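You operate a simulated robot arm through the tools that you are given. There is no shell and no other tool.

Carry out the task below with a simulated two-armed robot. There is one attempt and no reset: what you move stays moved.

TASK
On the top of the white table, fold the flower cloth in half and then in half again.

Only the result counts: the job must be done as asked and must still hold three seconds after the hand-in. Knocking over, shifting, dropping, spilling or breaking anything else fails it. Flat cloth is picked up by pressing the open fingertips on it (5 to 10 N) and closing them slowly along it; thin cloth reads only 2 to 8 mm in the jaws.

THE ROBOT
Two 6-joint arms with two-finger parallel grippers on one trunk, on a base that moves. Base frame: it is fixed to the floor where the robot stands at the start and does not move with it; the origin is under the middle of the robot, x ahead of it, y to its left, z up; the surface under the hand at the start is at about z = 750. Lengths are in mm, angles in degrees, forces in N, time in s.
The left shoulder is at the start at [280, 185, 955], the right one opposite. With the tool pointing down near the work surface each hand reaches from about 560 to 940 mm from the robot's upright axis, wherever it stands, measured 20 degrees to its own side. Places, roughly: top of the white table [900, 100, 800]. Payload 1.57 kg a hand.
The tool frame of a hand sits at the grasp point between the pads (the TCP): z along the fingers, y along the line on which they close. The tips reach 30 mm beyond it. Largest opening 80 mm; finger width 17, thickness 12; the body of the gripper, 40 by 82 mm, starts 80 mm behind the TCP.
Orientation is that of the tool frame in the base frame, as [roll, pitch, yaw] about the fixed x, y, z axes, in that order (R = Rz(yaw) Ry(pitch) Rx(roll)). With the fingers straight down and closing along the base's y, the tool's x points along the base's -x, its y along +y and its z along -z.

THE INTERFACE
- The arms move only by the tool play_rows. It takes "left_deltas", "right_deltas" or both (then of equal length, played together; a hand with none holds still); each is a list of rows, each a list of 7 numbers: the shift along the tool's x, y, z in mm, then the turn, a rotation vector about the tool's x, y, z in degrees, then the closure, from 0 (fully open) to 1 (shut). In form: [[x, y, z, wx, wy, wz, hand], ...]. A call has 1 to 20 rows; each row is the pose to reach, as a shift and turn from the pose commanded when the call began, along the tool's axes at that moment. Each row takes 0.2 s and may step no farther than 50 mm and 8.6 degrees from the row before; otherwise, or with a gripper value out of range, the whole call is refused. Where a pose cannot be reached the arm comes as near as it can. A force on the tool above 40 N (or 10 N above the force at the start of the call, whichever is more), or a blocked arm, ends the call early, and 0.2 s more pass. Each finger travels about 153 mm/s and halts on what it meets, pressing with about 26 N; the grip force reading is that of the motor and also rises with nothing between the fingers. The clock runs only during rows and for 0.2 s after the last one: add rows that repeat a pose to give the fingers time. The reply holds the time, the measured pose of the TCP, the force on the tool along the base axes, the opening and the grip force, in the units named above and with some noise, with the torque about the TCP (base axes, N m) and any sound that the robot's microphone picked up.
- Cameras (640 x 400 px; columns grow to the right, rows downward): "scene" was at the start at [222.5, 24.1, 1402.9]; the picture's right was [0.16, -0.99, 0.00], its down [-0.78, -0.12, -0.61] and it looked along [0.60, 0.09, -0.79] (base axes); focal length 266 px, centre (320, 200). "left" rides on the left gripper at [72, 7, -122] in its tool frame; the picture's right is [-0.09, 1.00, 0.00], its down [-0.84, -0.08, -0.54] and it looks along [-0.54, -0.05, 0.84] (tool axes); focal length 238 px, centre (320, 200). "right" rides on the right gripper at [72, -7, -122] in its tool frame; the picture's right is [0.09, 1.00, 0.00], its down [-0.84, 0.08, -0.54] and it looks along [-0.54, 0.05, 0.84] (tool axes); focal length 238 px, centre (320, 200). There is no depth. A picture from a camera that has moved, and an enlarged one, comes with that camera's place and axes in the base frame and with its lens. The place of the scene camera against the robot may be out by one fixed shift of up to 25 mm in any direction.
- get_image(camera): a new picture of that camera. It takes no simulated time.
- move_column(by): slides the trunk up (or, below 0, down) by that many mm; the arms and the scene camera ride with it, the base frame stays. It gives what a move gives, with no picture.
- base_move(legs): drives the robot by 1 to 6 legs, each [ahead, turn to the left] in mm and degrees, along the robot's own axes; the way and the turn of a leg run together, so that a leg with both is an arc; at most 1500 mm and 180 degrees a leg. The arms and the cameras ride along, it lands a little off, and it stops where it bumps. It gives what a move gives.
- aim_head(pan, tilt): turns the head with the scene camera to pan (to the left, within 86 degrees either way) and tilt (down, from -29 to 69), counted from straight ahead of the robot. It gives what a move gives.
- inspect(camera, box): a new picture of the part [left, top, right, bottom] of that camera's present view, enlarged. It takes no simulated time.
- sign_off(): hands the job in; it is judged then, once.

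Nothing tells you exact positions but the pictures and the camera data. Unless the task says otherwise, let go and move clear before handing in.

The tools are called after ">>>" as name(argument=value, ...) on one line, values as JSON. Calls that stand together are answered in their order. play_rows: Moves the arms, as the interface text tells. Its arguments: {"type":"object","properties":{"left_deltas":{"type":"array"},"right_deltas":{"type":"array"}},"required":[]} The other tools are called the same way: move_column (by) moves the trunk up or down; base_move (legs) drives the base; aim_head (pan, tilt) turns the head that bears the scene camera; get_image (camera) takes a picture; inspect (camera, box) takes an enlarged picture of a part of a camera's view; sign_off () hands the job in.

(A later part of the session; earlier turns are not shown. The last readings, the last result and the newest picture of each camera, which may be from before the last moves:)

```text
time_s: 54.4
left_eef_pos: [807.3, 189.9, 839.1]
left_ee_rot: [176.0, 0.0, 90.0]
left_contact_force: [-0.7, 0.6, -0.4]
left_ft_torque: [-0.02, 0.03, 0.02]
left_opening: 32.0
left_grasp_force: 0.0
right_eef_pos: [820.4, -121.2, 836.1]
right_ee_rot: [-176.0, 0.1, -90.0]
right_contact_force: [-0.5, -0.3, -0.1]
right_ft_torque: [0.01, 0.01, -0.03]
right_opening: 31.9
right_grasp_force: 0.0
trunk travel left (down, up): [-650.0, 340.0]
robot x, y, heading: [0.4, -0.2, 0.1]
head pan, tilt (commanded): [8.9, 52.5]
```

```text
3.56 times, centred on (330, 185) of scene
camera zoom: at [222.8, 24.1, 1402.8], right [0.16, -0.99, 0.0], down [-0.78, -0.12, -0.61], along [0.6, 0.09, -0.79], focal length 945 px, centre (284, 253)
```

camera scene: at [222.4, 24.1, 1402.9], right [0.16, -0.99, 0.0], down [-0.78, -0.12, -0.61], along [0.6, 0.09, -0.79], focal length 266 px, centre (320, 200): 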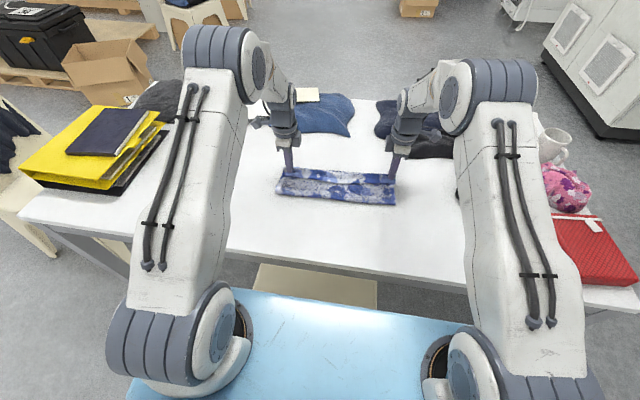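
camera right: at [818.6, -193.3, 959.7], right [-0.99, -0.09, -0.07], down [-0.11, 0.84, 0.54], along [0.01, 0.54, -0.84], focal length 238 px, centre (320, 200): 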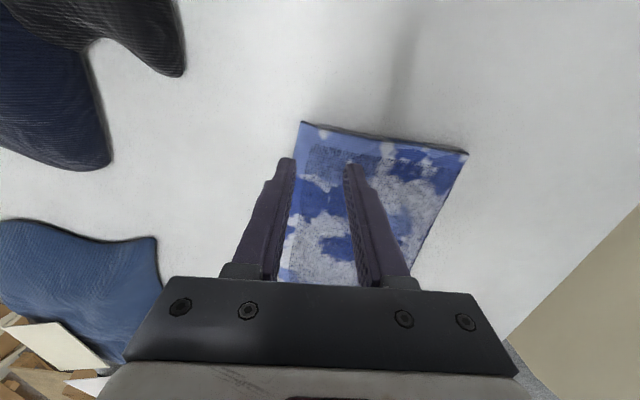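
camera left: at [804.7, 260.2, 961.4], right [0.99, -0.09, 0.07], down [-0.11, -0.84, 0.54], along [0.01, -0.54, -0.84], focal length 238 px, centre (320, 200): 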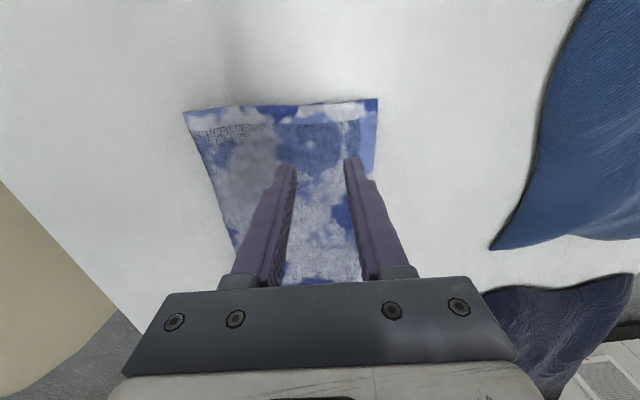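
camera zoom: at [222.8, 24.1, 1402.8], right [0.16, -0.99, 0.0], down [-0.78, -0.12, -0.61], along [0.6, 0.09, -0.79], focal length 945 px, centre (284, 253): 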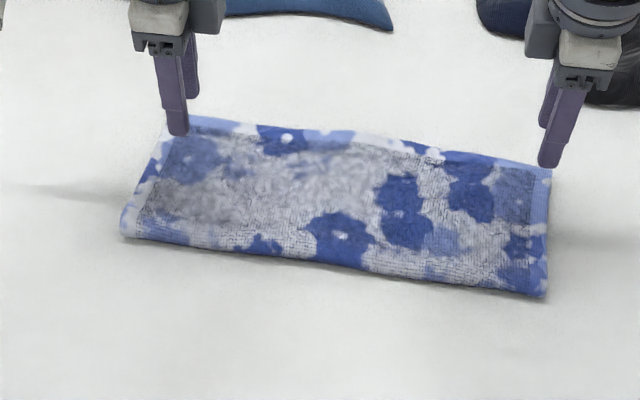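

The fold now lies cleanly, with the hem facing forward. The right end overshoots by about 9 mm and the left end by about 33 mm, so I'll move the left hand over the overhanging corner to correct it and lift the right hand clear.

>>> play_rows(left_deltas=[[0, 8, -5, 1, 0, 0, 0.6], [0, 16, -5, 2, 0, 0, 0.65], [0, 24, -2, 3, 0, 0, 0.7], [0, 32, 2, 4, 0, 0, 0.75], [0, 40.5, 2, 4, 0, 0, 0.8], [0, 40.5, 2, 4, 0, 0, 0.8]], right_deltas=[[0, 0, -15, -1, 0, 0, 0.6], [0, 0, -30, -2, 0, 0, 0.6], [5, 0, -45, -3, 0, 0, 0.6], [10, 0, -60, -4, 0, 0, 0.6], [15, 0, -70, -4, 0, 0, 0.6], [20, 0, -70, -4, 0, 0, 0.6]])

>>> inspect(camera="left", box=[160, 60, 440, 300])

>>> get_image(camera="right")

>>> inspect(camera="scene", box=[240, 130, 420, 240])

```text
time_s: 55.8
left_eef_pos: [848.1, 189.6, 841.0]
left_ee_rot: [-180.0, 0.0, 89.9]
left_contact_force: [0.2, -0.8, 0.6]
left_ft_torque: [0.02, 0.0, -0.02]
left_opening: 15.8
left_grasp_force: 0.0
right_eef_pos: [815.9, -139.5, 908.0]
right_ee_rot: [-179.9, 0.0, -90.0]
right_contact_force: [-0.7, 0.4, 0.0]
right_ft_torque: [0.01, 0.0, 0.01]
right_opening: 32.0
right_grasp_force: 0.1
trunk travel left (down, up): [-650.0, 340.0]
robot x, y, heading: [-0.1, -2.9, 0.3]
head pan, tilt (commanded): [8.9, 52.5]
```

```text
1.67 times, centred on (300, 180) of left
camera zoom: at [854.1, 259.5, 961.9], right [1.0, -0.09, 0.0], down [-0.08, -0.84, 0.54], along [-0.05, -0.54, -0.84], focal length 397 px, centre (353, 233)
```

zoom: 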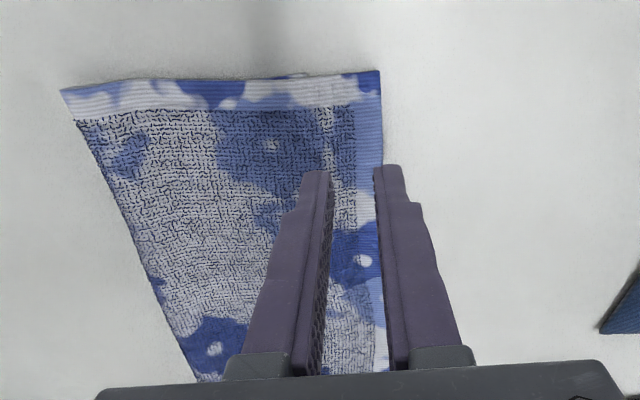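

```text
taken
camera right: at [822.3, -211.6, 1030.1], right [-1.0, -0.09, 0.0], down [-0.08, 0.84, 0.54], along [-0.05, 0.54, -0.84], focal length 238 px, centre (320, 200)
```

right: 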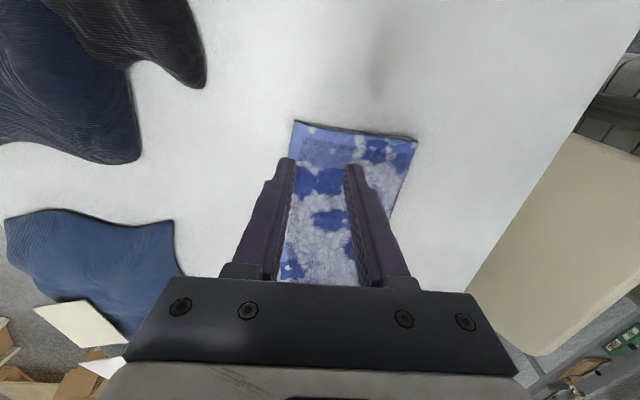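

```text
3.56 times, centred on (330, 185) of scene
camera zoom: at [222.5, 24.1, 1402.8], right [0.16, -0.99, 0.0], down [-0.78, -0.12, -0.61], along [0.6, 0.09, -0.79], focal length 945 px, centre (284, 253)
```

zoom: 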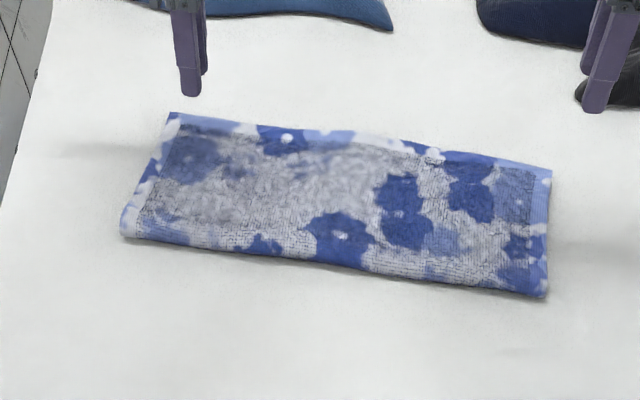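

At the left end the top edge is at x ≈ 864 while the bottom layer's edge is at 828; at the right it is 847 against 835. I'll lower the left hand onto the overhanging single layer.

>>> play_rows(left_deltas=[[0, 0, 20, 0, 0, 0, 0.8], [0, 0, 40, 0, 0, 0, 0.8], [0, 0, 52, 0, 0, 0, 0.8], [0, 0, 56, 0, 0, 0, 0.8], [0, 0, 57, 0, 0, 0, 0.8], [0, 0, 57.5, 0, 0, 0, 0.8], [0, 0, 57.5, 0, 0, 0, 0.8]])

>>> inspect(camera="left", box=[160, 60, 440, 300])

```text
time_s: 57.4
left_eef_pos: [849.4, 188.4, 783.5]
left_ee_rot: [179.7, 0.0, 89.9]
left_contact_force: [3.5, 0.6, 15.0]
left_ft_torque: [0.03, 0.13, 0.01]
left_opening: 13.2
left_grasp_force: 0.0
right_eef_pos: [815.8, -139.0, 908.2]
right_ee_rot: [180.0, -0.1, -90.0]
right_contact_force: [-0.3, 0.1, 0.6]
right_ft_torque: [0.01, -0.01, -0.01]
right_opening: 32.5
right_grasp_force: 0.1
trunk travel left (down, up): [-650.0, 340.0]
robot x, y, heading: [2.8, -1.7, 0.1]
head pan, tilt (commanded): [8.9, 52.5]
```

```text
1.67 times, centred on (300, 180) of left
camera zoom: at [855.5, 259.9, 905.2], right [1.0, -0.09, 0.0], down [-0.08, -0.84, 0.54], along [-0.05, -0.54, -0.84], focal length 397 px, centre (353, 233)
```

zoom: 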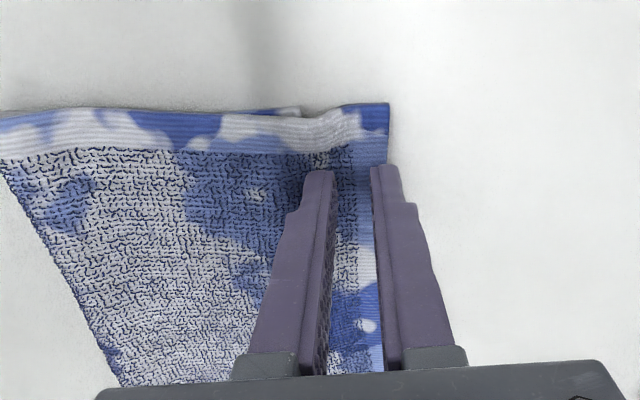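

Contact is at 15 N, slightly too much, so I'll ease up and close slowly on this single layer.

>>> play_rows(left_deltas=[[0, 0, -0.7, 0, 0, 0, 0.82], [0, 0, -0.7, 0, 0, 0, 0.84], [0, 0, -0.7, 0, 0, 0, 0.86], [0, 0, -0.7, 0, 0, 0, 0.88], [0, 0, -0.7, 0, 0, 0, 0.9], [0, 0, -0.7, 0, 0, 0, 0.92], [0, 0, -0.7, 0, 0, 0, 0.94], [0, 0, -0.7, 0, 0, 0, 0.96], [0, 0, -0.7, 0, 0, 0, 0.98], [0, 0, -0.7, 0, 0, 0, 1], [0, 0, -0.7, 0, 0, 0, 1], [0, 0, -0.7, 0, 0, 0, 1]])

>>> inspect(camera="left", box=[160, 60, 440, 300])

```text
time_s: 60.0
left_eef_pos: [847.5, 189.6, 783.4]
left_ee_rot: [179.9, 0.0, 90.0]
left_contact_force: [-6.3, -0.2, 23.3]
left_ft_torque: [0.0, 0.38, 0.0]
left_opening: 0.0
left_grasp_force: 21.5
right_eef_pos: [814.8, -140.2, 907.9]
right_ee_rot: [-179.9, 0.0, -90.0]
right_contact_force: [-0.1, 0.1, 0.4]
right_ft_torque: [0.0, -0.01, 0.03]
right_opening: 32.0
right_grasp_force: 0.1
trunk travel left (down, up): [-650.0, 340.0]
robot x, y, heading: [-0.2, 2.7, 0.0]
head pan, tilt (commanded): [8.9, 52.5]
```

```text
1.67 times, centred on (300, 180) of left
camera zoom: at [854.0, 260.1, 904.8], right [1.0, -0.09, 0.0], down [-0.08, -0.84, 0.54], along [-0.05, -0.54, -0.84], focal length 397 px, centre (353, 233)
```

zoom: 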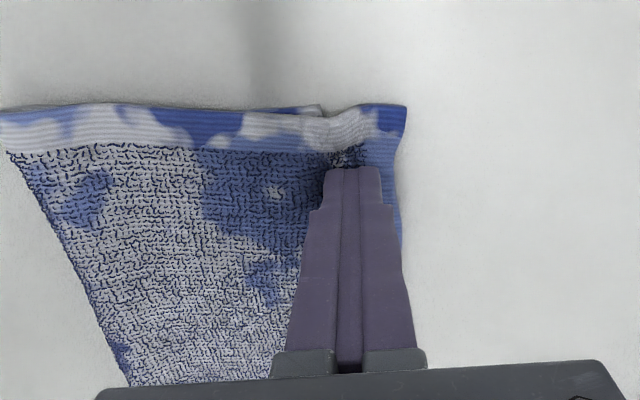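

The jaws closed empty (0.0 mm) and the corner slipped under the fingers. I'll lift, re-open to 26 mm with both fingers on the cloth and look again.

>>> play_rows(left_deltas=[[0, 0, -5, 0, 0, 0, 1], [0, 0, -15, 0, 0, 0, 0.9], [0, -3, -30, 0, 0, 0, 0.75], [0, -6, -30, 0, 0, 0, 0.675], [0, -6, -30, 0, 0, 0, 0.675]])

>>> inspect(camera="left", box=[160, 60, 440, 300])

```text
time_s: 61.2
left_eef_pos: [842.7, 189.0, 811.6]
left_ee_rot: [-180.0, 0.0, 90.0]
left_contact_force: [1.1, 0.2, 0.3]
left_ft_torque: [0.01, 0.01, 0.03]
left_opening: 25.9
left_grasp_force: 0.0
right_eef_pos: [816.6, -140.4, 907.2]
right_ee_rot: [-180.0, -0.1, -90.0]
right_contact_force: [0.4, 0.2, -0.3]
right_ft_torque: [-0.02, -0.01, -0.01]
right_opening: 31.8
right_grasp_force: 0.1
trunk travel left (down, up): [-650.0, 340.0]
robot x, y, heading: [-1.5, 2.3, 0.1]
head pan, tilt (commanded): [8.9, 52.5]
```

```text
1.67 times, centred on (300, 180) of left
camera zoom: at [848.4, 259.6, 932.7], right [1.0, -0.09, 0.0], down [-0.08, -0.84, 0.54], along [-0.05, -0.54, -0.84], focal length 397 px, centre (353, 233)
```

zoom: 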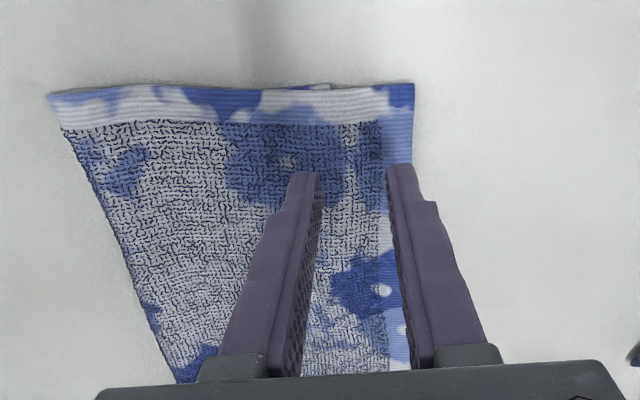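

Now both fingers are over the cloth: the edge is at x ≈ 869 and the bottom layer's edge at ≈ 833. I'll lower gently.

>>> play_rows(left_deltas=[[0, 0, 15, 0, 0, 0, 0.675], [0, 0, 22, 0, 0, 0, 0.675], [0, 0, 25, 0, 0, 0, 0.675], [0, 0, 26, 0, 0, 0, 0.675], [0, 0, 26, 0, 0, 0, 0.675]])

```text
time_s: 62.4
left_eef_pos: [842.4, 189.2, 786.6]
left_ee_rot: [-180.0, 0.0, 89.9]
left_contact_force: [-1.6, -1.5, 3.0]
left_ft_torque: [0.01, 0.04, 0.04]
left_opening: 26.0
left_grasp_force: 0.1
right_eef_pos: [816.1, -139.9, 907.8]
right_ee_rot: [-179.9, 0.0, -90.0]
right_contact_force: [1.1, 0.0, 0.7]
right_ft_torque: [0.0, 0.0, 0.02]
right_opening: 32.0
right_grasp_force: 0.0
trunk travel left (down, up): [-650.0, 340.0]
robot x, y, heading: [-0.4, 1.8, -0.2]
head pan, tilt (commanded): [8.9, 52.5]
```

The rear finger touches first because it stands on two layers. I'll tilt 3.5° so the front finger also presses, then close slowly.

>>> play_rows(left_deltas=[[0, 1, 0, 2, 0, 0, 0.675], [0, 1.8, 0, 3.5, 0, 0, 0.675], [0, 1.8, 0.5, 3.5, 0, 0, 0.675], [0, 1.8, 0.5, 3.5, 0, 0, 0.675]])

```text
time_s: 63.4
left_eef_pos: [843.3, 188.8, 786.3]
left_ee_rot: [-176.5, 0.0, 89.9]
left_contact_force: [0.2, 0.9, 3.7]
left_ft_torque: [0.02, 0.02, 0.03]
left_opening: 25.9
left_grasp_force: 0.0
right_eef_pos: [815.5, -139.3, 908.4]
right_ee_rot: [179.9, 0.0, -89.9]
right_contact_force: [0.1, -0.4, 0.5]
right_ft_torque: [-0.01, 0.0, 0.02]
right_opening: 31.8
right_grasp_force: 0.1
trunk travel left (down, up): [-650.0, 340.0]
robot x, y, heading: [-4.8, -0.3, 0.1]
head pan, tilt (commanded): [8.9, 52.5]
```

>>> play_rows(left_deltas=[[0, 0, 0.6, 0, 0, 0, 0.675], [0, 0, 0.8, 0, 0, 0, 0.7], [0, 0, 0.8, 0, 0, 0, 0.725], [0, 0, 0.8, 0, 0, 0, 0.75], [0, 0, 0.8, 0, 0, 0, 0.775], [0, 0, 0.8, 0, 0, 0, 0.8], [0, 0, 0.8, 0, 0, 0, 0.825], [0, 0, 0.8, 0, 0, 0, 0.85], [0, 0, 0.8, 0, 0, 0, 0.875], [0, 0, 0.8, 0, 0, 0, 0.9], [0, 0, 0.8, 0, 0, 0, 0.925], [0, 0, 0.8, 0, 0, 0, 0.95], [0, 0, 0.8, 0, 0, 0, 0.975], [0, 0, 0.8, 0, 0, 0, 1], [0, 0, 0.8, 0, 0, 0, 1], [0, 0, 0.8, 0, 0, 0, 1]])

>>> inspect(camera="left", box=[160, 60, 440, 300])

```text
time_s: 66.8
left_eef_pos: [843.7, 188.4, 785.4]
left_ee_rot: [-176.5, -0.1, 90.0]
left_contact_force: [0.6, 0.2, 5.8]
left_ft_torque: [0.02, 0.05, 0.0]
left_opening: 4.0
left_grasp_force: 24.7
right_eef_pos: [816.3, -139.6, 908.6]
right_ee_rot: [180.0, 0.0, -90.0]
right_contact_force: [0.3, -0.7, -0.2]
right_ft_torque: [0.0, 0.01, 0.01]
right_opening: 31.8
right_grasp_force: 0.0
trunk travel left (down, up): [-650.0, 340.0]
robot x, y, heading: [-1.6, -2.0, -0.0]
head pan, tilt (commanded): [8.9, 52.5]
```

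```text
1.67 times, centred on (300, 180) of left
camera zoom: at [857.4, 258.9, 905.6], right [0.99, -0.09, -0.06], down [-0.04, -0.84, 0.55], along [-0.1, -0.54, -0.84], focal length 397 px, centre (353, 233)
```

zoom: 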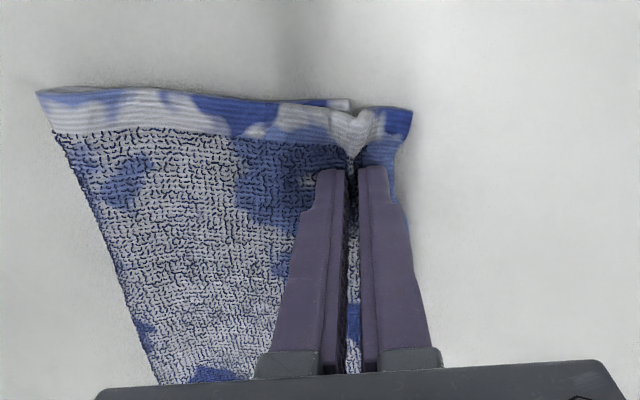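

The overhanging edge is pinched (4.0 mm). I'll lift it and carry it backward in a small arc so the crease rolls back, then check.

>>> play_rows(left_deltas=[[0, -3, -8, 0, 0, 0, 1], [0, -10.9, -14.4, 0, 0, 0, 1], [0, -18, -22, 0, 0, 0, 1], [0, -26.8, -28.4, 0, 0, 0, 1], [0, -35, -34, 0, 0, 0, 1], [0, -44.5, -39.4, 0, 0, 0, 1], [0, -54, -42, 0, 0, 0, 1], [0, -62.8, -44.2, 0, 0, 0, 1], [0, -62.8, -44.2, 0, 0, 0, 1]])

>>> inspect(camera="left", box=[160, 60, 440, 300])

>>> inspect(camera="scene", box=[240, 130, 420, 240])

```text
time_s: 68.8
left_eef_pos: [785.2, 187.9, 833.7]
left_ee_rot: [-176.5, 0.0, 90.0]
left_contact_force: [0.4, -0.9, -0.4]
left_ft_torque: [0.01, -0.02, 0.03]
left_opening: 3.7
left_grasp_force: 24.9
right_eef_pos: [815.8, -140.2, 908.8]
right_ee_rot: [-180.0, 0.0, -89.9]
right_contact_force: [-1.1, -0.3, 0.3]
right_ft_torque: [0.02, 0.0, -0.02]
right_opening: 31.8
right_grasp_force: 0.1
trunk travel left (down, up): [-650.0, 340.0]
robot x, y, heading: [1.1, 0.7, -0.1]
head pan, tilt (commanded): [8.9, 52.5]
```

```text
1.67 times, centred on (300, 180) of left
camera zoom: at [797.5, 259.0, 954.6], right [0.99, -0.09, -0.06], down [-0.04, -0.84, 0.55], along [-0.1, -0.54, -0.84], focal length 397 px, centre (353, 233)
```

zoom: 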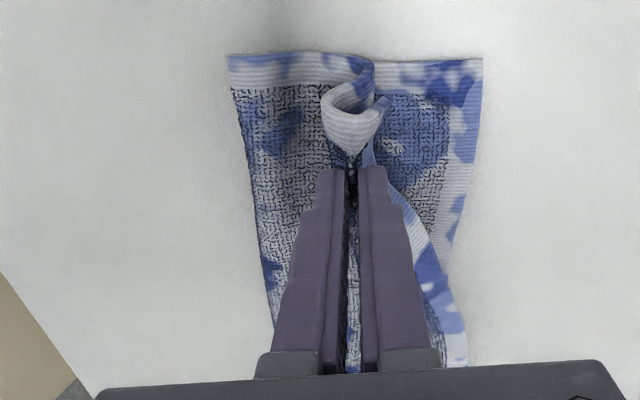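

```text
3.56 times, centred on (330, 185) of scene
camera zoom: at [222.5, 24.0, 1402.9], right [0.16, -0.99, 0.0], down [-0.78, -0.12, -0.61], along [0.6, 0.09, -0.79], focal length 945 px, centre (284, 253)
```

zoom: 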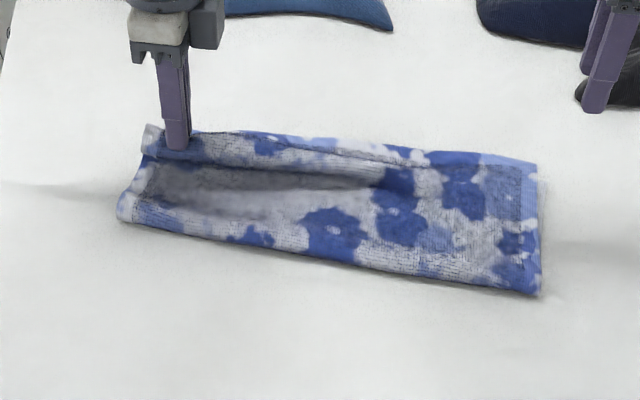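

Only the top layer lifted, but the crease has not rolled back: it is still near x ≈ 725 at the left while the bottom edge is at 841. I'll bring the edge up and back above the wanted crease line (x ≈ 700) so the lower part unrolls onto the table.

>>> play_rows(left_deltas=[[0, -8, -12, 0, 0, 0, 1], [0, -18, -22, 0, 0, 0, 1], [0, -30, -30, 0, 0, 0, 1], [0, -42, -34, 0, 0, 0, 1], [0, -54, -36, 0, 0, 0, 1], [0, -66, -36.5, 0, 0, 0, 1], [0, -77, -36, 0, 0, 0, 1], [0, -87.3, -35.7, 0, 0, 0, 1], [0, -87.3, -35.7, 0, 0, 0, 1]])

>>> inspect(camera="left", box=[160, 60, 440, 300])

>>> inspect(camera="scene", box=[240, 130, 420, 240])

```text
time_s: 70.8
left_eef_pos: [697.9, 188.5, 874.6]
left_ee_rot: [-176.5, 0.0, 90.0]
left_contact_force: [0.4, 0.9, 0.4]
left_ft_torque: [0.02, 0.0, 0.03]
left_opening: 3.8
left_grasp_force: 24.4
right_eef_pos: [817.3, -139.7, 907.5]
right_ee_rot: [179.9, 0.0, -90.0]
right_contact_force: [-0.1, 0.1, 0.2]
right_ft_torque: [-0.01, -0.05, 0.0]
right_opening: 31.8
right_grasp_force: 0.1
trunk travel left (down, up): [-650.0, 340.0]
robot x, y, heading: [0.8, 1.8, 0.2]
head pan, tilt (commanded): [8.9, 52.5]
```

```text
1.67 times, centred on (300, 180) of left
camera zoom: at [711.1, 258.8, 994.9], right [0.99, -0.09, -0.06], down [-0.04, -0.84, 0.55], along [-0.1, -0.54, -0.84], focal length 397 px, centre (353, 233)
```

zoom: 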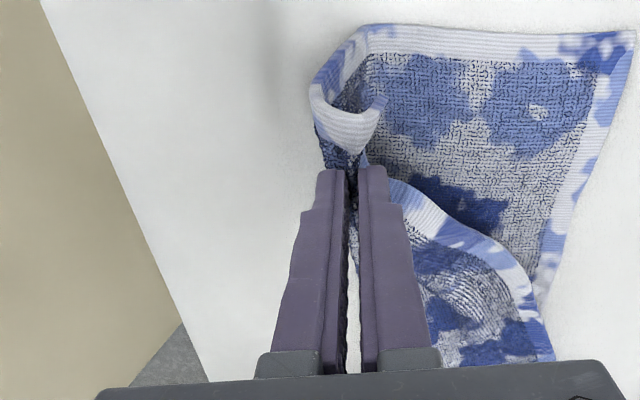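

```text
3.56 times, centred on (330, 185) of scene
camera zoom: at [222.5, 24.0, 1402.9], right [0.16, -0.99, 0.0], down [-0.78, -0.12, -0.61], along [0.6, 0.09, -0.79], focal length 945 px, centre (284, 253)
```

zoom: 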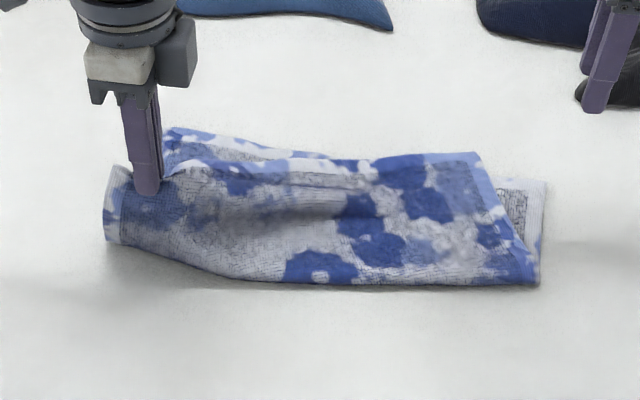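

The crease rolled back on the left, but lifting one side pulled the top layer's right corner leftward. I'll check from the right camera, then take that corner with the right hand so both ends can be placed together.

>>> inspect(camera="right", box=[160, 60, 480, 300])

>>> get_image(camera="scene")

```text
1.67 times, centred on (320, 180) of right
camera zoom: at [822.2, -211.5, 1029.9], right [-1.0, -0.09, 0.0], down [-0.08, 0.84, 0.54], along [-0.05, 0.54, -0.84], focal length 397 px, centre (320, 233)
```

zoom: 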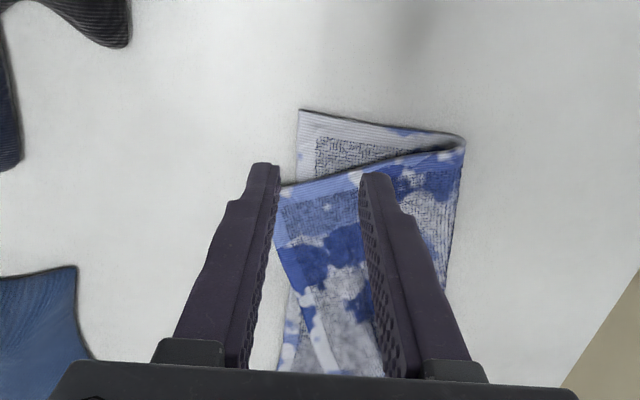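

```text
taken
camera scene: at [222.5, 24.0, 1402.9], right [0.16, -0.99, 0.0], down [-0.78, -0.12, -0.61], along [0.6, 0.09, -0.79], focal length 266 px, centre (320, 200)
```

scene: 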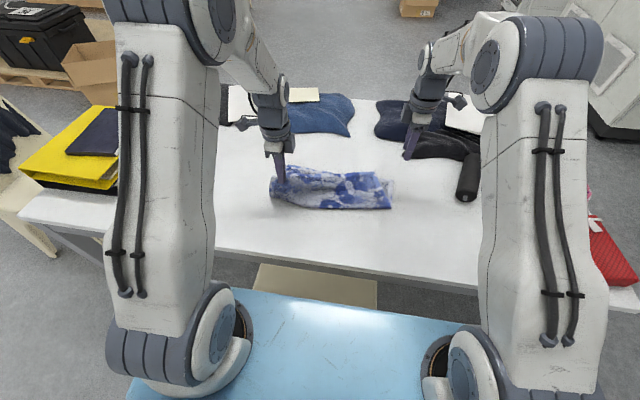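

The bottom layer's far corners are at about (841, 222) and (829, −133), and the top layer's right corner is at about (842, −68). I'll bring the right hand above that corner.

>>> play_rows(right_deltas=[[-15, 1, 5, 0, 0, 0, 0.64], [-30, 2, 15, 0, 0, 0, 0.675], [-45, 3, 30, 0, 0, 0, 0.675], [-60, 4, 45, 0, 0, 0, 0.675], [-75, 5, 65, 0, 0, 0, 0.675], [-88, 6, 85, 0, 0, 0, 0.675], [-88, 6, 92, 0, 0, 0, 0.675], [-88, 6, 92, 0, 0, 0, 0.675]])

>>> inspect(camera="right", box=[160, 60, 480, 300])

```text
time_s: 72.6
left_eef_pos: [696.1, 188.4, 873.7]
left_ee_rot: [-176.5, 0.0, 90.0]
left_contact_force: [-0.5, 0.9, -0.4]
left_ft_torque: [0.02, 0.0, -0.01]
left_opening: 3.8
left_grasp_force: 24.3
right_eef_pos: [811.1, -53.3, 816.5]
right_ee_rot: [-179.9, 0.0, -90.1]
right_contact_force: [-0.3, 0.2, -0.9]
right_ft_torque: [0.0, -0.04, 0.05]
right_opening: 26.1
right_grasp_force: 0.1
trunk travel left (down, up): [-650.0, 340.0]
robot x, y, heading: [-0.8, 0.4, 0.0]
head pan, tilt (commanded): [8.9, 52.5]
```

```text
1.67 times, centred on (320, 180) of right
camera zoom: at [817.6, -125.4, 938.7], right [-1.0, -0.09, 0.0], down [-0.08, 0.84, 0.54], along [-0.05, 0.54, -0.84], focal length 397 px, centre (320, 233)
```

zoom: 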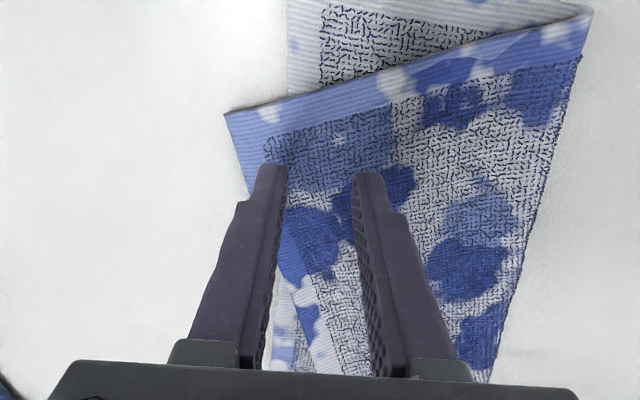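

The top-right corner is around (852, −69). I'll shift the hand 8 mm forward, tilt slightly, and press lightly.

>>> play_rows(right_deltas=[[0, -5, 8, -2, 0, 0, 0.675], [0, -9.8, 16, -3.5, 0, 0, 0.675], [0, -9.8, 24, -3.5, 0, 0, 0.675], [0, -9.8, 28, -3.5, 0, 0, 0.675], [0, -9.8, 30, -3.5, 0, 0, 0.675], [0, -9.8, 30, -3.5, 0, 0, 0.675]])

>>> inspect(camera="right", box=[160, 60, 480, 300])

```text
time_s: 74.0
left_eef_pos: [697.5, 186.6, 874.3]
left_ee_rot: [-176.5, 0.0, 89.9]
left_contact_force: [-0.2, -0.1, -0.4]
left_ft_torque: [0.02, 0.01, 0.05]
left_opening: 3.8
left_grasp_force: 24.6
right_eef_pos: [820.9, -52.7, 786.3]
right_ee_rot: [176.5, -0.1, -90.0]
right_contact_force: [1.1, 0.3, 2.0]
right_ft_torque: [0.01, 0.01, 0.02]
right_opening: 25.7
right_grasp_force: 0.0
trunk travel left (down, up): [-650.0, 340.0]
robot x, y, heading: [1.9, 2.7, -0.2]
head pan, tilt (commanded): [8.9, 52.5]
```

```text
1.67 times, centred on (320, 180) of right
camera zoom: at [834.8, -125.2, 907.7], right [-0.99, -0.09, 0.06], down [-0.04, 0.84, 0.55], along [-0.1, 0.54, -0.84], focal length 397 px, centre (320, 233)
```

zoom: 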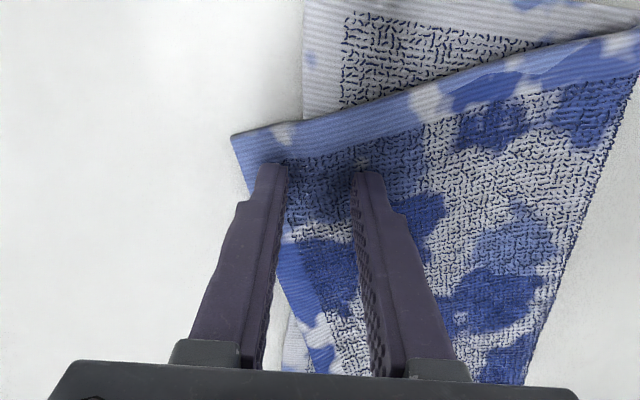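

The fingers rest lightly on the top layer's corner (2 N). I'll press a bit more and close slowly.

>>> play_rows(right_deltas=[[0, 0, 0.8, 0, 0, 0, 0.675], [0, 0, 1.2, 0, 0, 0, 0.69], [0, 0, 1.2, 0, 0, 0, 0.715], [0, 0, 1.2, 0, 0, 0, 0.74], [0, 0, 1.2, 0, 0, 0, 0.765], [0, 0, 1.2, 0, 0, 0, 0.79], [0, 0, 1.2, 0, 0, 0, 0.815], [0, 0, 1.2, 0, 0, 0, 0.84], [0, 0, 1.2, 0, 0, 0, 0.865], [0, 0, 1.2, 0, 0, 0, 0.89], [0, 0, 1.2, 0, 0, 0, 0.915], [0, 0, 1.2, 0, 0, 0, 0.94], [0, 0, 1.2, 0, 0, 0, 0.97], [0, 0, 1.2, 0, 0, 0, 1], [0, 0, 1.2, 0, 0, 0, 1], [0, 0, 1.2, 0, 0, 0, 1]])

>>> inspect(camera="right", box=[160, 60, 480, 300])

```text
time_s: 77.4
left_eef_pos: [697.9, 188.7, 874.3]
left_ee_rot: [-176.5, 0.0, 90.0]
left_contact_force: [0.3, -1.1, 0.2]
left_ft_torque: [-0.02, 0.0, 0.02]
left_opening: 3.5
left_grasp_force: 24.4
right_eef_pos: [821.0, -52.5, 784.8]
right_ee_rot: [176.5, -0.1, -90.0]
right_contact_force: [0.3, -0.9, 6.5]
right_ft_torque: [-0.04, 0.05, 0.01]
right_opening: 4.1
right_grasp_force: 24.8
trunk travel left (down, up): [-650.0, 340.0]
robot x, y, heading: [-0.4, 2.7, -0.1]
head pan, tilt (commanded): [8.9, 52.5]
```

```text
1.67 times, centred on (320, 180) of right
camera zoom: at [833.9, -124.9, 906.5], right [-0.99, -0.09, 0.06], down [-0.04, 0.84, 0.55], along [-0.1, 0.54, -0.84], focal length 397 px, centre (320, 233)
```

zoom: 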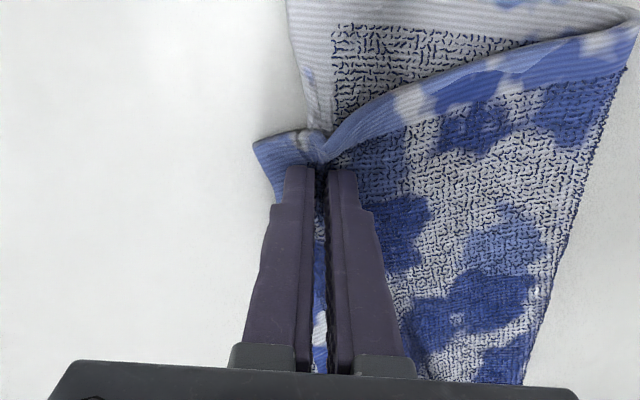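

The right corner is pinched too (4.1 mm). I'll lift it up and back to stand above the right part of the crease line, matching the left hand.

>>> play_rows(right_deltas=[[0, 3.6, -9.8, 0, 0, 0, 1], [2, 9.3, -21.5, 0, 0, 0, 1], [6, 18.2, -34.9, 0, 0, 0, 1], [12, 29, -48.3, 0, 0, 0, 1], [20, 41.8, -61.6, 0, 0, 0, 1], [28, 56.5, -72.6, 0, 0, 0, 1], [36, 71, -79.8, 0, 0, 0, 1], [44, 87.2, -83.8, 0, 0, 0, 1], [51, 103.4, -84.8, 0, 0, 0, 1], [58, 119.4, -83.8, 0, 0, 0, 1], [63.5, 136.2, -81.8, 0, 0, 0, 1], [63.5, 136.2, -81.8, 0, 0, 0, 1]])

>>> get_image(camera="right")

>>> get_image(camera="left")

>>> inspect(camera="scene", box=[240, 130, 420, 240])

```text
time_s: 80.0
left_eef_pos: [698.0, 187.5, 873.5]
left_ee_rot: [-176.5, 0.0, 90.0]
left_contact_force: [0.0, -2.3, 0.1]
left_ft_torque: [-0.07, -0.02, 0.05]
left_opening: 3.8
left_grasp_force: 24.4
right_eef_pos: [688.0, -114.9, 874.8]
right_ee_rot: [176.6, 0.0, -90.0]
right_contact_force: [0.5, 2.7, 0.0]
right_ft_torque: [0.08, -0.01, 0.0]
right_opening: 4.1
right_grasp_force: 24.6
trunk travel left (down, up): [-650.0, 340.0]
robot x, y, heading: [0.5, 0.9, -0.0]
head pan, tilt (commanded): [8.9, 52.5]
```

```text
taken
camera right: at [701.6, -185.9, 996.1], right [-0.99, -0.09, 0.06], down [-0.04, 0.84, 0.55], along [-0.1, 0.54, -0.84], focal length 238 px, centre (320, 200)
```

right: 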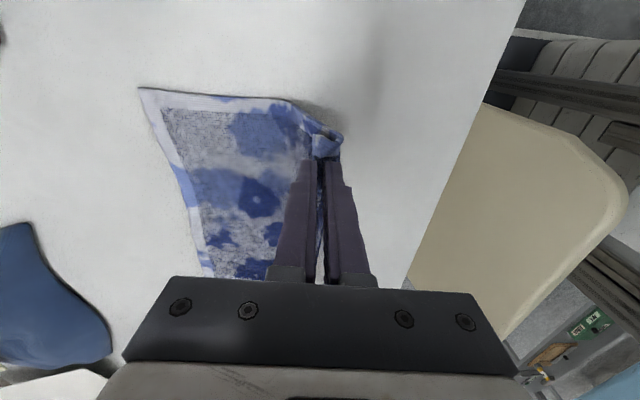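

```text
taken
camera left: at [711.2, 258.6, 994.7], right [0.99, -0.09, -0.06], down [-0.04, -0.84, 0.55], along [-0.1, -0.54, -0.84], focal length 238 px, centre (320, 200)
```

left: 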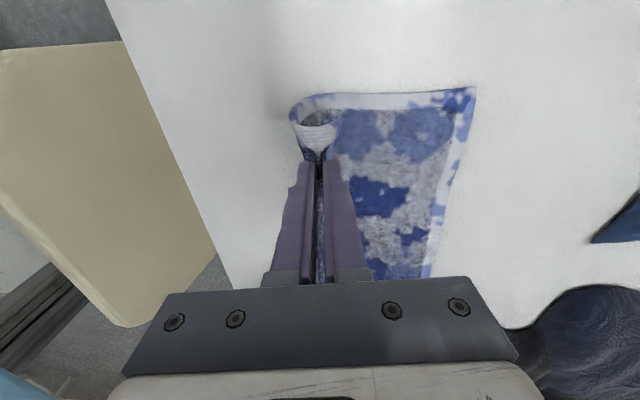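

```text
3.56 times, centred on (330, 185) of scene
camera zoom: at [222.5, 24.1, 1402.9], right [0.16, -0.99, 0.0], down [-0.78, -0.12, -0.61], along [0.6, 0.09, -0.79], focal length 945 px, centre (284, 253)
```

zoom: 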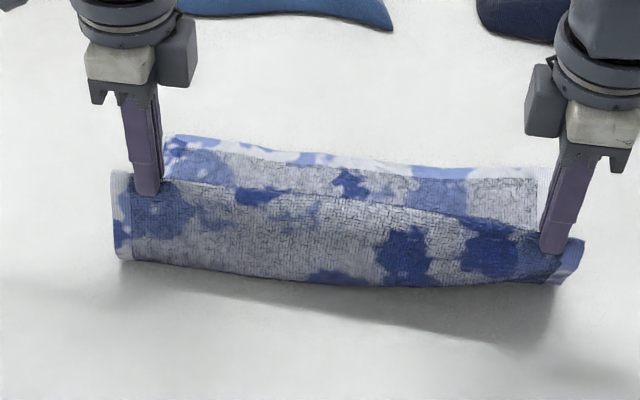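

Both hands now hold the top edge upright, with the bottom layer flat and its far corners at about (831, 215) and (844, −140). I'll lay the edge forward together in an arc about the crease.

>>> play_rows(left_deltas=[[0, 14.9, 1.1, 0, 0, 0, 1], [0, 29.3, 4.4, 0, 0, 0, 1], [0, 42.7, 10, 0, 0, 0, 1], [0, 55.2, 17.7, 0, 0, 0, 1], [0, 66.3, 27, 0, 0, 0, 1], [0, 76, 38.1, 0, 0, 0, 1], [0, 84, 50.6, 0, 0, 0, 1], [0, 90, 63.9, 0, 0, 0, 1], [0, 92, 70, 0, 0, 0, 1], [0, 92, 70, 0, 0, 0, 1]], right_deltas=[[0.5, -19.8, -5.2, 0, 0, 0, 1], [1, -36.8, -4.3, 0, 0, 0, 1], [1.5, -53.1, -0.2, 0, 0, 0, 1], [2, -68.5, 6.4, 0, 0, 0, 1], [2.5, -82.8, 15.8, 0, 0, 0, 1], [3, -95, 27.2, 0, 0, 0, 1], [3, -105.1, 41, 0, 0, 0, 1], [3, -113.8, 59.2, 0, 0, 0, 1], [3, -116, 68, 0, 0, 0, 1], [3, -116, 68, 0, 0, 0, 1]])

>>> inspect(camera="right", box=[160, 60, 480, 300])

>>> inspect(camera="left", box=[160, 60, 480, 300])

>>> inspect(camera="scene", box=[240, 130, 420, 240])

```text
time_s: 82.2
left_eef_pos: [786.8, 188.2, 800.4]
left_ee_rot: [-176.5, 0.0, 90.0]
left_contact_force: [-0.4, -8.1, 1.2]
left_ft_torque: [-0.21, 0.02, 0.0]
left_opening: 3.8
left_grasp_force: 24.8
right_eef_pos: [800.1, -118.6, 799.2]
right_ee_rot: [176.5, 0.0, -90.0]
right_contact_force: [-0.5, 7.3, 0.3]
right_ft_torque: [0.23, 0.03, 0.0]
right_opening: 4.1
right_grasp_force: 24.8
trunk travel left (down, up): [-650.0, 340.0]
robot x, y, heading: [2.6, -2.2, -0.1]
head pan, tilt (commanded): [8.9, 52.5]
```

```text
1.67 times, centred on (320, 180) of right
camera zoom: at [813.8, -190.4, 920.8], right [-0.99, -0.09, 0.06], down [-0.04, 0.84, 0.55], along [-0.1, 0.54, -0.84], focal length 397 px, centre (320, 233)
```

zoom: 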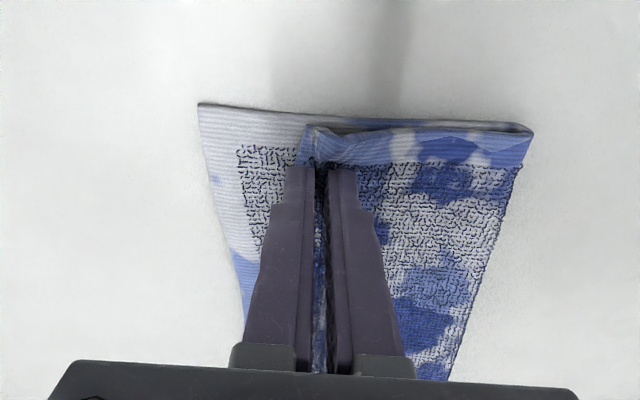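

```text
1.67 times, centred on (320, 180) of left
camera zoom: at [799.9, 260.0, 919.9], right [0.99, -0.09, -0.06], down [-0.04, -0.84, 0.55], along [-0.1, -0.54, -0.84], focal length 397 px, centre (320, 233)
```

zoom: 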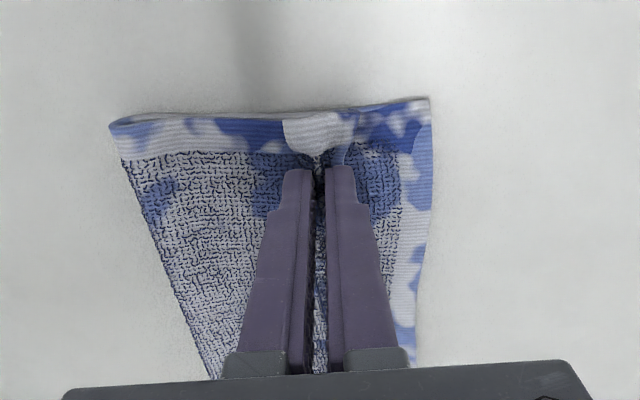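

```text
3.56 times, centred on (330, 185) of scene
camera zoom: at [222.6, 24.0, 1402.8], right [0.15, -0.99, 0.0], down [-0.78, -0.12, -0.61], along [0.6, 0.09, -0.79], focal length 945 px, centre (284, 253)
```

zoom: 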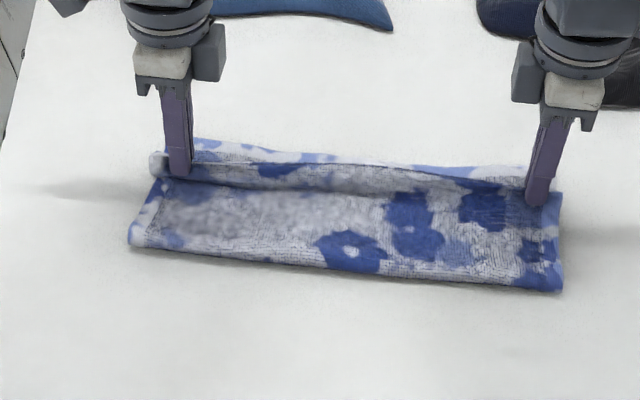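

The edge is nearly down, but the hands pull about 8 N apart sideways. I'll bring them slightly together, go forward 5–8 mm and lower to the layer below.

>>> play_rows(left_deltas=[[-1, 3, 2, 0, 0, 0, 1], [-2, 5.7, 5, 0, 0, 0, 1], [-2, 5.7, 8, 0, 0, 0, 1], [-2, 5.7, 11, 0, 0, 0, 1], [-2, 5.7, 11.7, 0, 0, 0, 1], [-2, 5.7, 11.7, 0, 0, 0, 1]], right_deltas=[[-1.5, -4, 2, 0, 0, 0, 1], [-3, -8.7, 5, 0, 0, 0, 1], [-3, -8.7, 8, 0, 0, 0, 1], [-3, -8.7, 10, 0, 0, 0, 1], [-3, -8.7, 10.5, 0, 0, 0, 1], [-3, -8.7, 10.5, 0, 0, 0, 1]])

>>> inspect(camera="right", box=[160, 60, 480, 300])

>>> inspect(camera="left", box=[160, 60, 480, 300])

```text
time_s: 83.6
left_eef_pos: [792.9, 187.0, 788.4]
left_ee_rot: [-176.6, -0.1, 90.0]
left_contact_force: [0.8, -3.5, 7.3]
left_ft_torque: [-0.12, 0.01, 0.04]
left_opening: 3.8
left_grasp_force: 24.6
right_eef_pos: [807.9, -116.5, 789.9]
right_ee_rot: [176.6, 0.0, -89.9]
right_contact_force: [0.3, 5.8, 6.0]
right_ft_torque: [0.16, -0.01, 0.0]
right_opening: 4.1
right_grasp_force: 24.7
trunk travel left (down, up): [-650.0, 340.0]
robot x, y, heading: [-3.6, 1.8, -0.1]
head pan, tilt (commanded): [8.9, 52.5]
```

```text
1.67 times, centred on (320, 180) of right
camera zoom: at [822.3, -188.4, 910.9], right [-0.99, -0.09, 0.06], down [-0.04, 0.84, 0.55], along [-0.1, 0.54, -0.84], focal length 397 px, centre (320, 233)
```

zoom: 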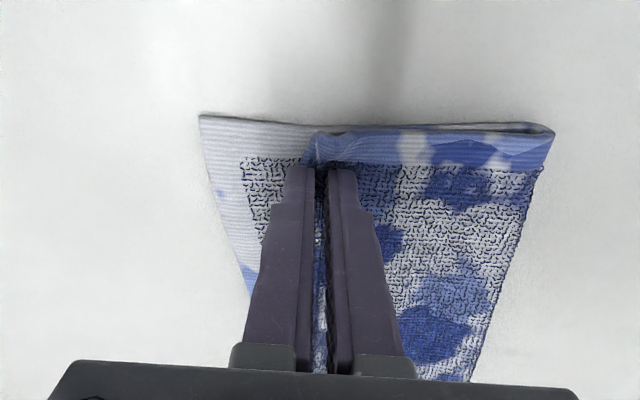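

```text
1.67 times, centred on (320, 180) of left
camera zoom: at [804.9, 257.9, 908.8], right [0.99, -0.09, -0.06], down [-0.05, -0.84, 0.55], along [-0.1, -0.54, -0.84], focal length 397 px, centre (320, 233)
```

zoom: 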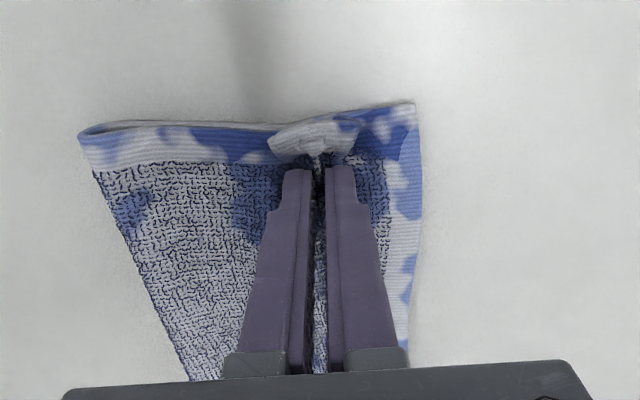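

Contact is made at 6–7 N. Before letting go I want a close look at how the hem sits at each finger.

>>> inspect(camera="left", box=[260, 110, 400, 200])

>>> inspect(camera="right", box=[240, 110, 380, 200])

>>> inspect(camera="scene", box=[265, 155, 345, 215])

>>> inspect(camera="scene", box=[345, 155, 425, 215])

```text
4.44 times, centred on (330, 155) of left
camera zoom: at [804.9, 257.9, 908.8], right [0.99, -0.09, -0.06], down [-0.05, -0.84, 0.55], along [-0.1, -0.54, -0.84], focal length 1059 px, centre (276, 400)
```

zoom: 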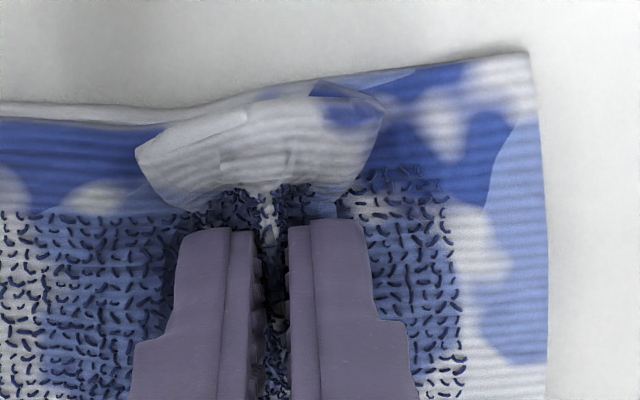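

```text
4.44 times, centred on (310, 155) of right
camera zoom: at [822.3, -188.4, 910.9], right [-0.99, -0.09, 0.06], down [-0.04, 0.84, 0.55], along [-0.1, 0.54, -0.84], focal length 1059 px, centre (364, 400)
```

zoom: 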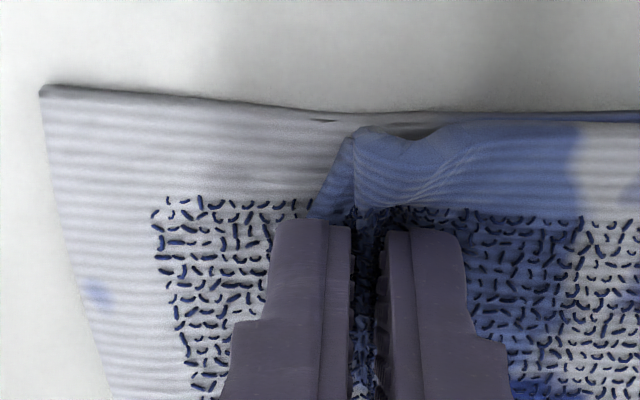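

```text
6.67 times, centred on (305, 185) of scene
camera zoom: at [222.0, 24.1, 1403.1], right [0.16, -0.99, 0.0], down [-0.78, -0.12, -0.61], along [0.6, 0.09, -0.79], focal length 1772 px, centre (420, 300)
```

zoom: 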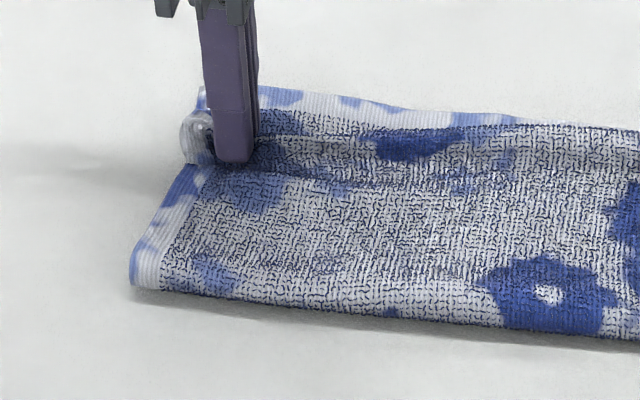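

```text
6.67 times, centred on (385, 185) of scene
camera zoom: at [222.0, 24.1, 1403.1], right [0.16, -0.99, 0.0], down [-0.78, -0.12, -0.61], along [0.6, 0.09, -0.79], focal length 1772 px, centre (-113, 300)
```

zoom: 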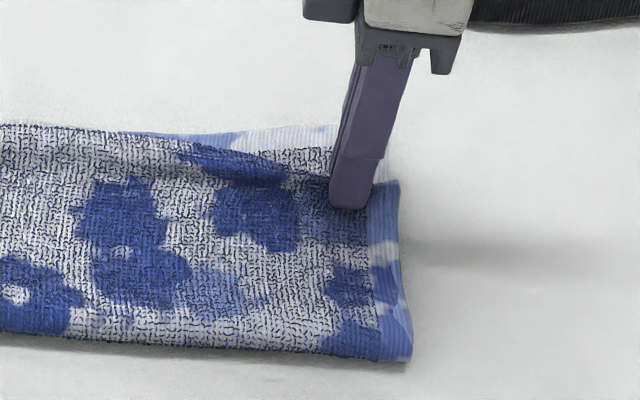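

The side edges line up well (about y = 217 over 215 on the left, −140 over −143 on the right). I'll now release gently and rise.

>>> play_rows(left_deltas=[[0, 0, -1.5, 0, 0, 0, 0.97], [0, 0, -2.5, 0, 0, 0, 0.93], [0, 0, -3.5, 0, 0, 0, 0.89], [0, 0, -4.5, 0, 0, 0, 0.85], [0, 0, -5.5, 0, 0, 0, 0.81], [0, 0, -7, 0, 0, 0, 0.77], [0, 0, -10, 0, 0, 0, 0.73], [0, 0, -16, 0, 0, 0, 0.7], [0, 0, -26, 0, 0, 0, 0.7], [0, 0, -40, 0, 0, 0, 0.7], [0, 0, -60, 3.5, 0, 0, 0.7]], right_deltas=[[0, 0, -1.5, 0, 0, 0, 0.97], [0, 0, -2.5, 0, 0, 0, 0.93], [0, 0, -3.5, 0, 0, 0, 0.89], [0, 0, -4.5, 0, 0, 0, 0.85], [0, 0, -5.5, 0, 0, 0, 0.81], [0, 0, -7, 0, 0, 0, 0.77], [0, 0, -10, 0, 0, 0, 0.73], [0, 0, -16, 0, 0, 0, 0.7], [0, 0, -26, 0, 0, 0, 0.7], [0, 0, -40, 0, 0, 0, 0.7], [0, 0, -60, 3.5, 0, 0, 0.7]])

>>> inspect(camera="right", box=[160, 60, 480, 300])

>>> inspect(camera="left", box=[160, 60, 480, 300])

>>> inspect(camera="scene", box=[240, 130, 420, 240])

```text
time_s: 86.0
left_eef_pos: [793.9, 187.3, 846.9]
left_ee_rot: [-172.9, 0.0, 89.9]
left_contact_force: [-1.0, -1.1, 0.9]
left_ft_torque: [0.0, -0.01, 0.0]
left_opening: 24.1
left_grasp_force: 0.0
right_eef_pos: [814.3, -113.9, 850.5]
right_ee_rot: [-180.0, 0.0, -90.0]
right_contact_force: [0.8, 0.1, 1.3]
right_ft_torque: [-0.02, 0.0, 0.01]
right_opening: 24.0
right_grasp_force: 0.1
trunk travel left (down, up): [-650.0, 340.0]
robot x, y, heading: [1.1, -1.7, -0.1]
head pan, tilt (commanded): [8.9, 52.5]
```

```text
1.67 times, centred on (320, 180) of right
camera zoom: at [819.8, -186.5, 972.1], right [-1.0, -0.09, 0.0], down [-0.08, 0.84, 0.54], along [-0.05, 0.54, -0.84], focal length 397 px, centre (320, 233)
```

zoom: 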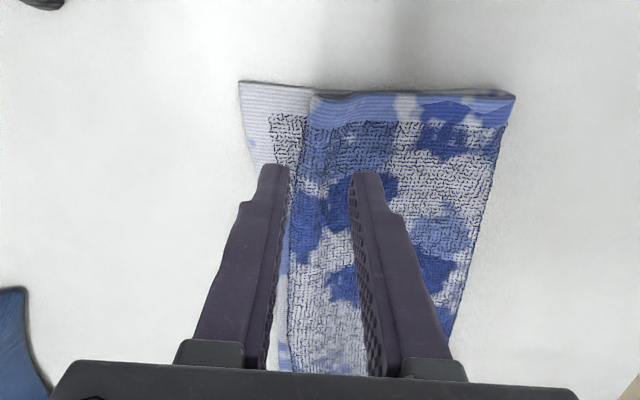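

```text
1.67 times, centred on (320, 180) of left
camera zoom: at [814.8, 258.8, 965.3], right [0.99, -0.09, -0.12], down [-0.01, -0.84, 0.55], along [-0.15, -0.54, -0.83], focal length 397 px, centre (320, 233)
```

zoom: 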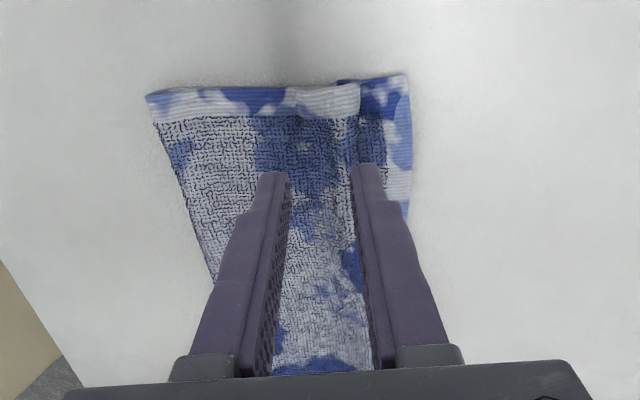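

```text
3.56 times, centred on (330, 185) of scene
camera zoom: at [222.8, 24.0, 1402.8], right [0.16, -0.99, 0.0], down [-0.78, -0.12, -0.61], along [0.6, 0.09, -0.79], focal length 945 px, centre (284, 253)
```

zoom: 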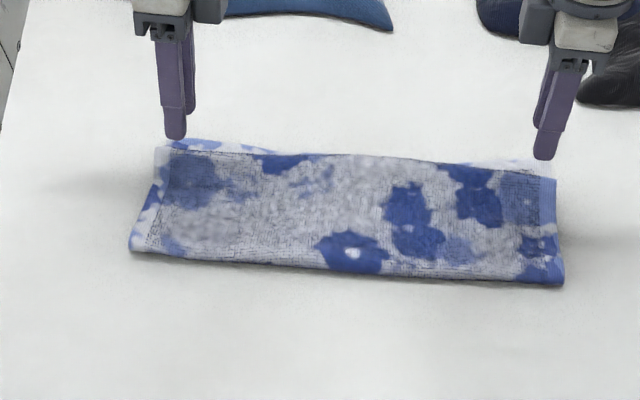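

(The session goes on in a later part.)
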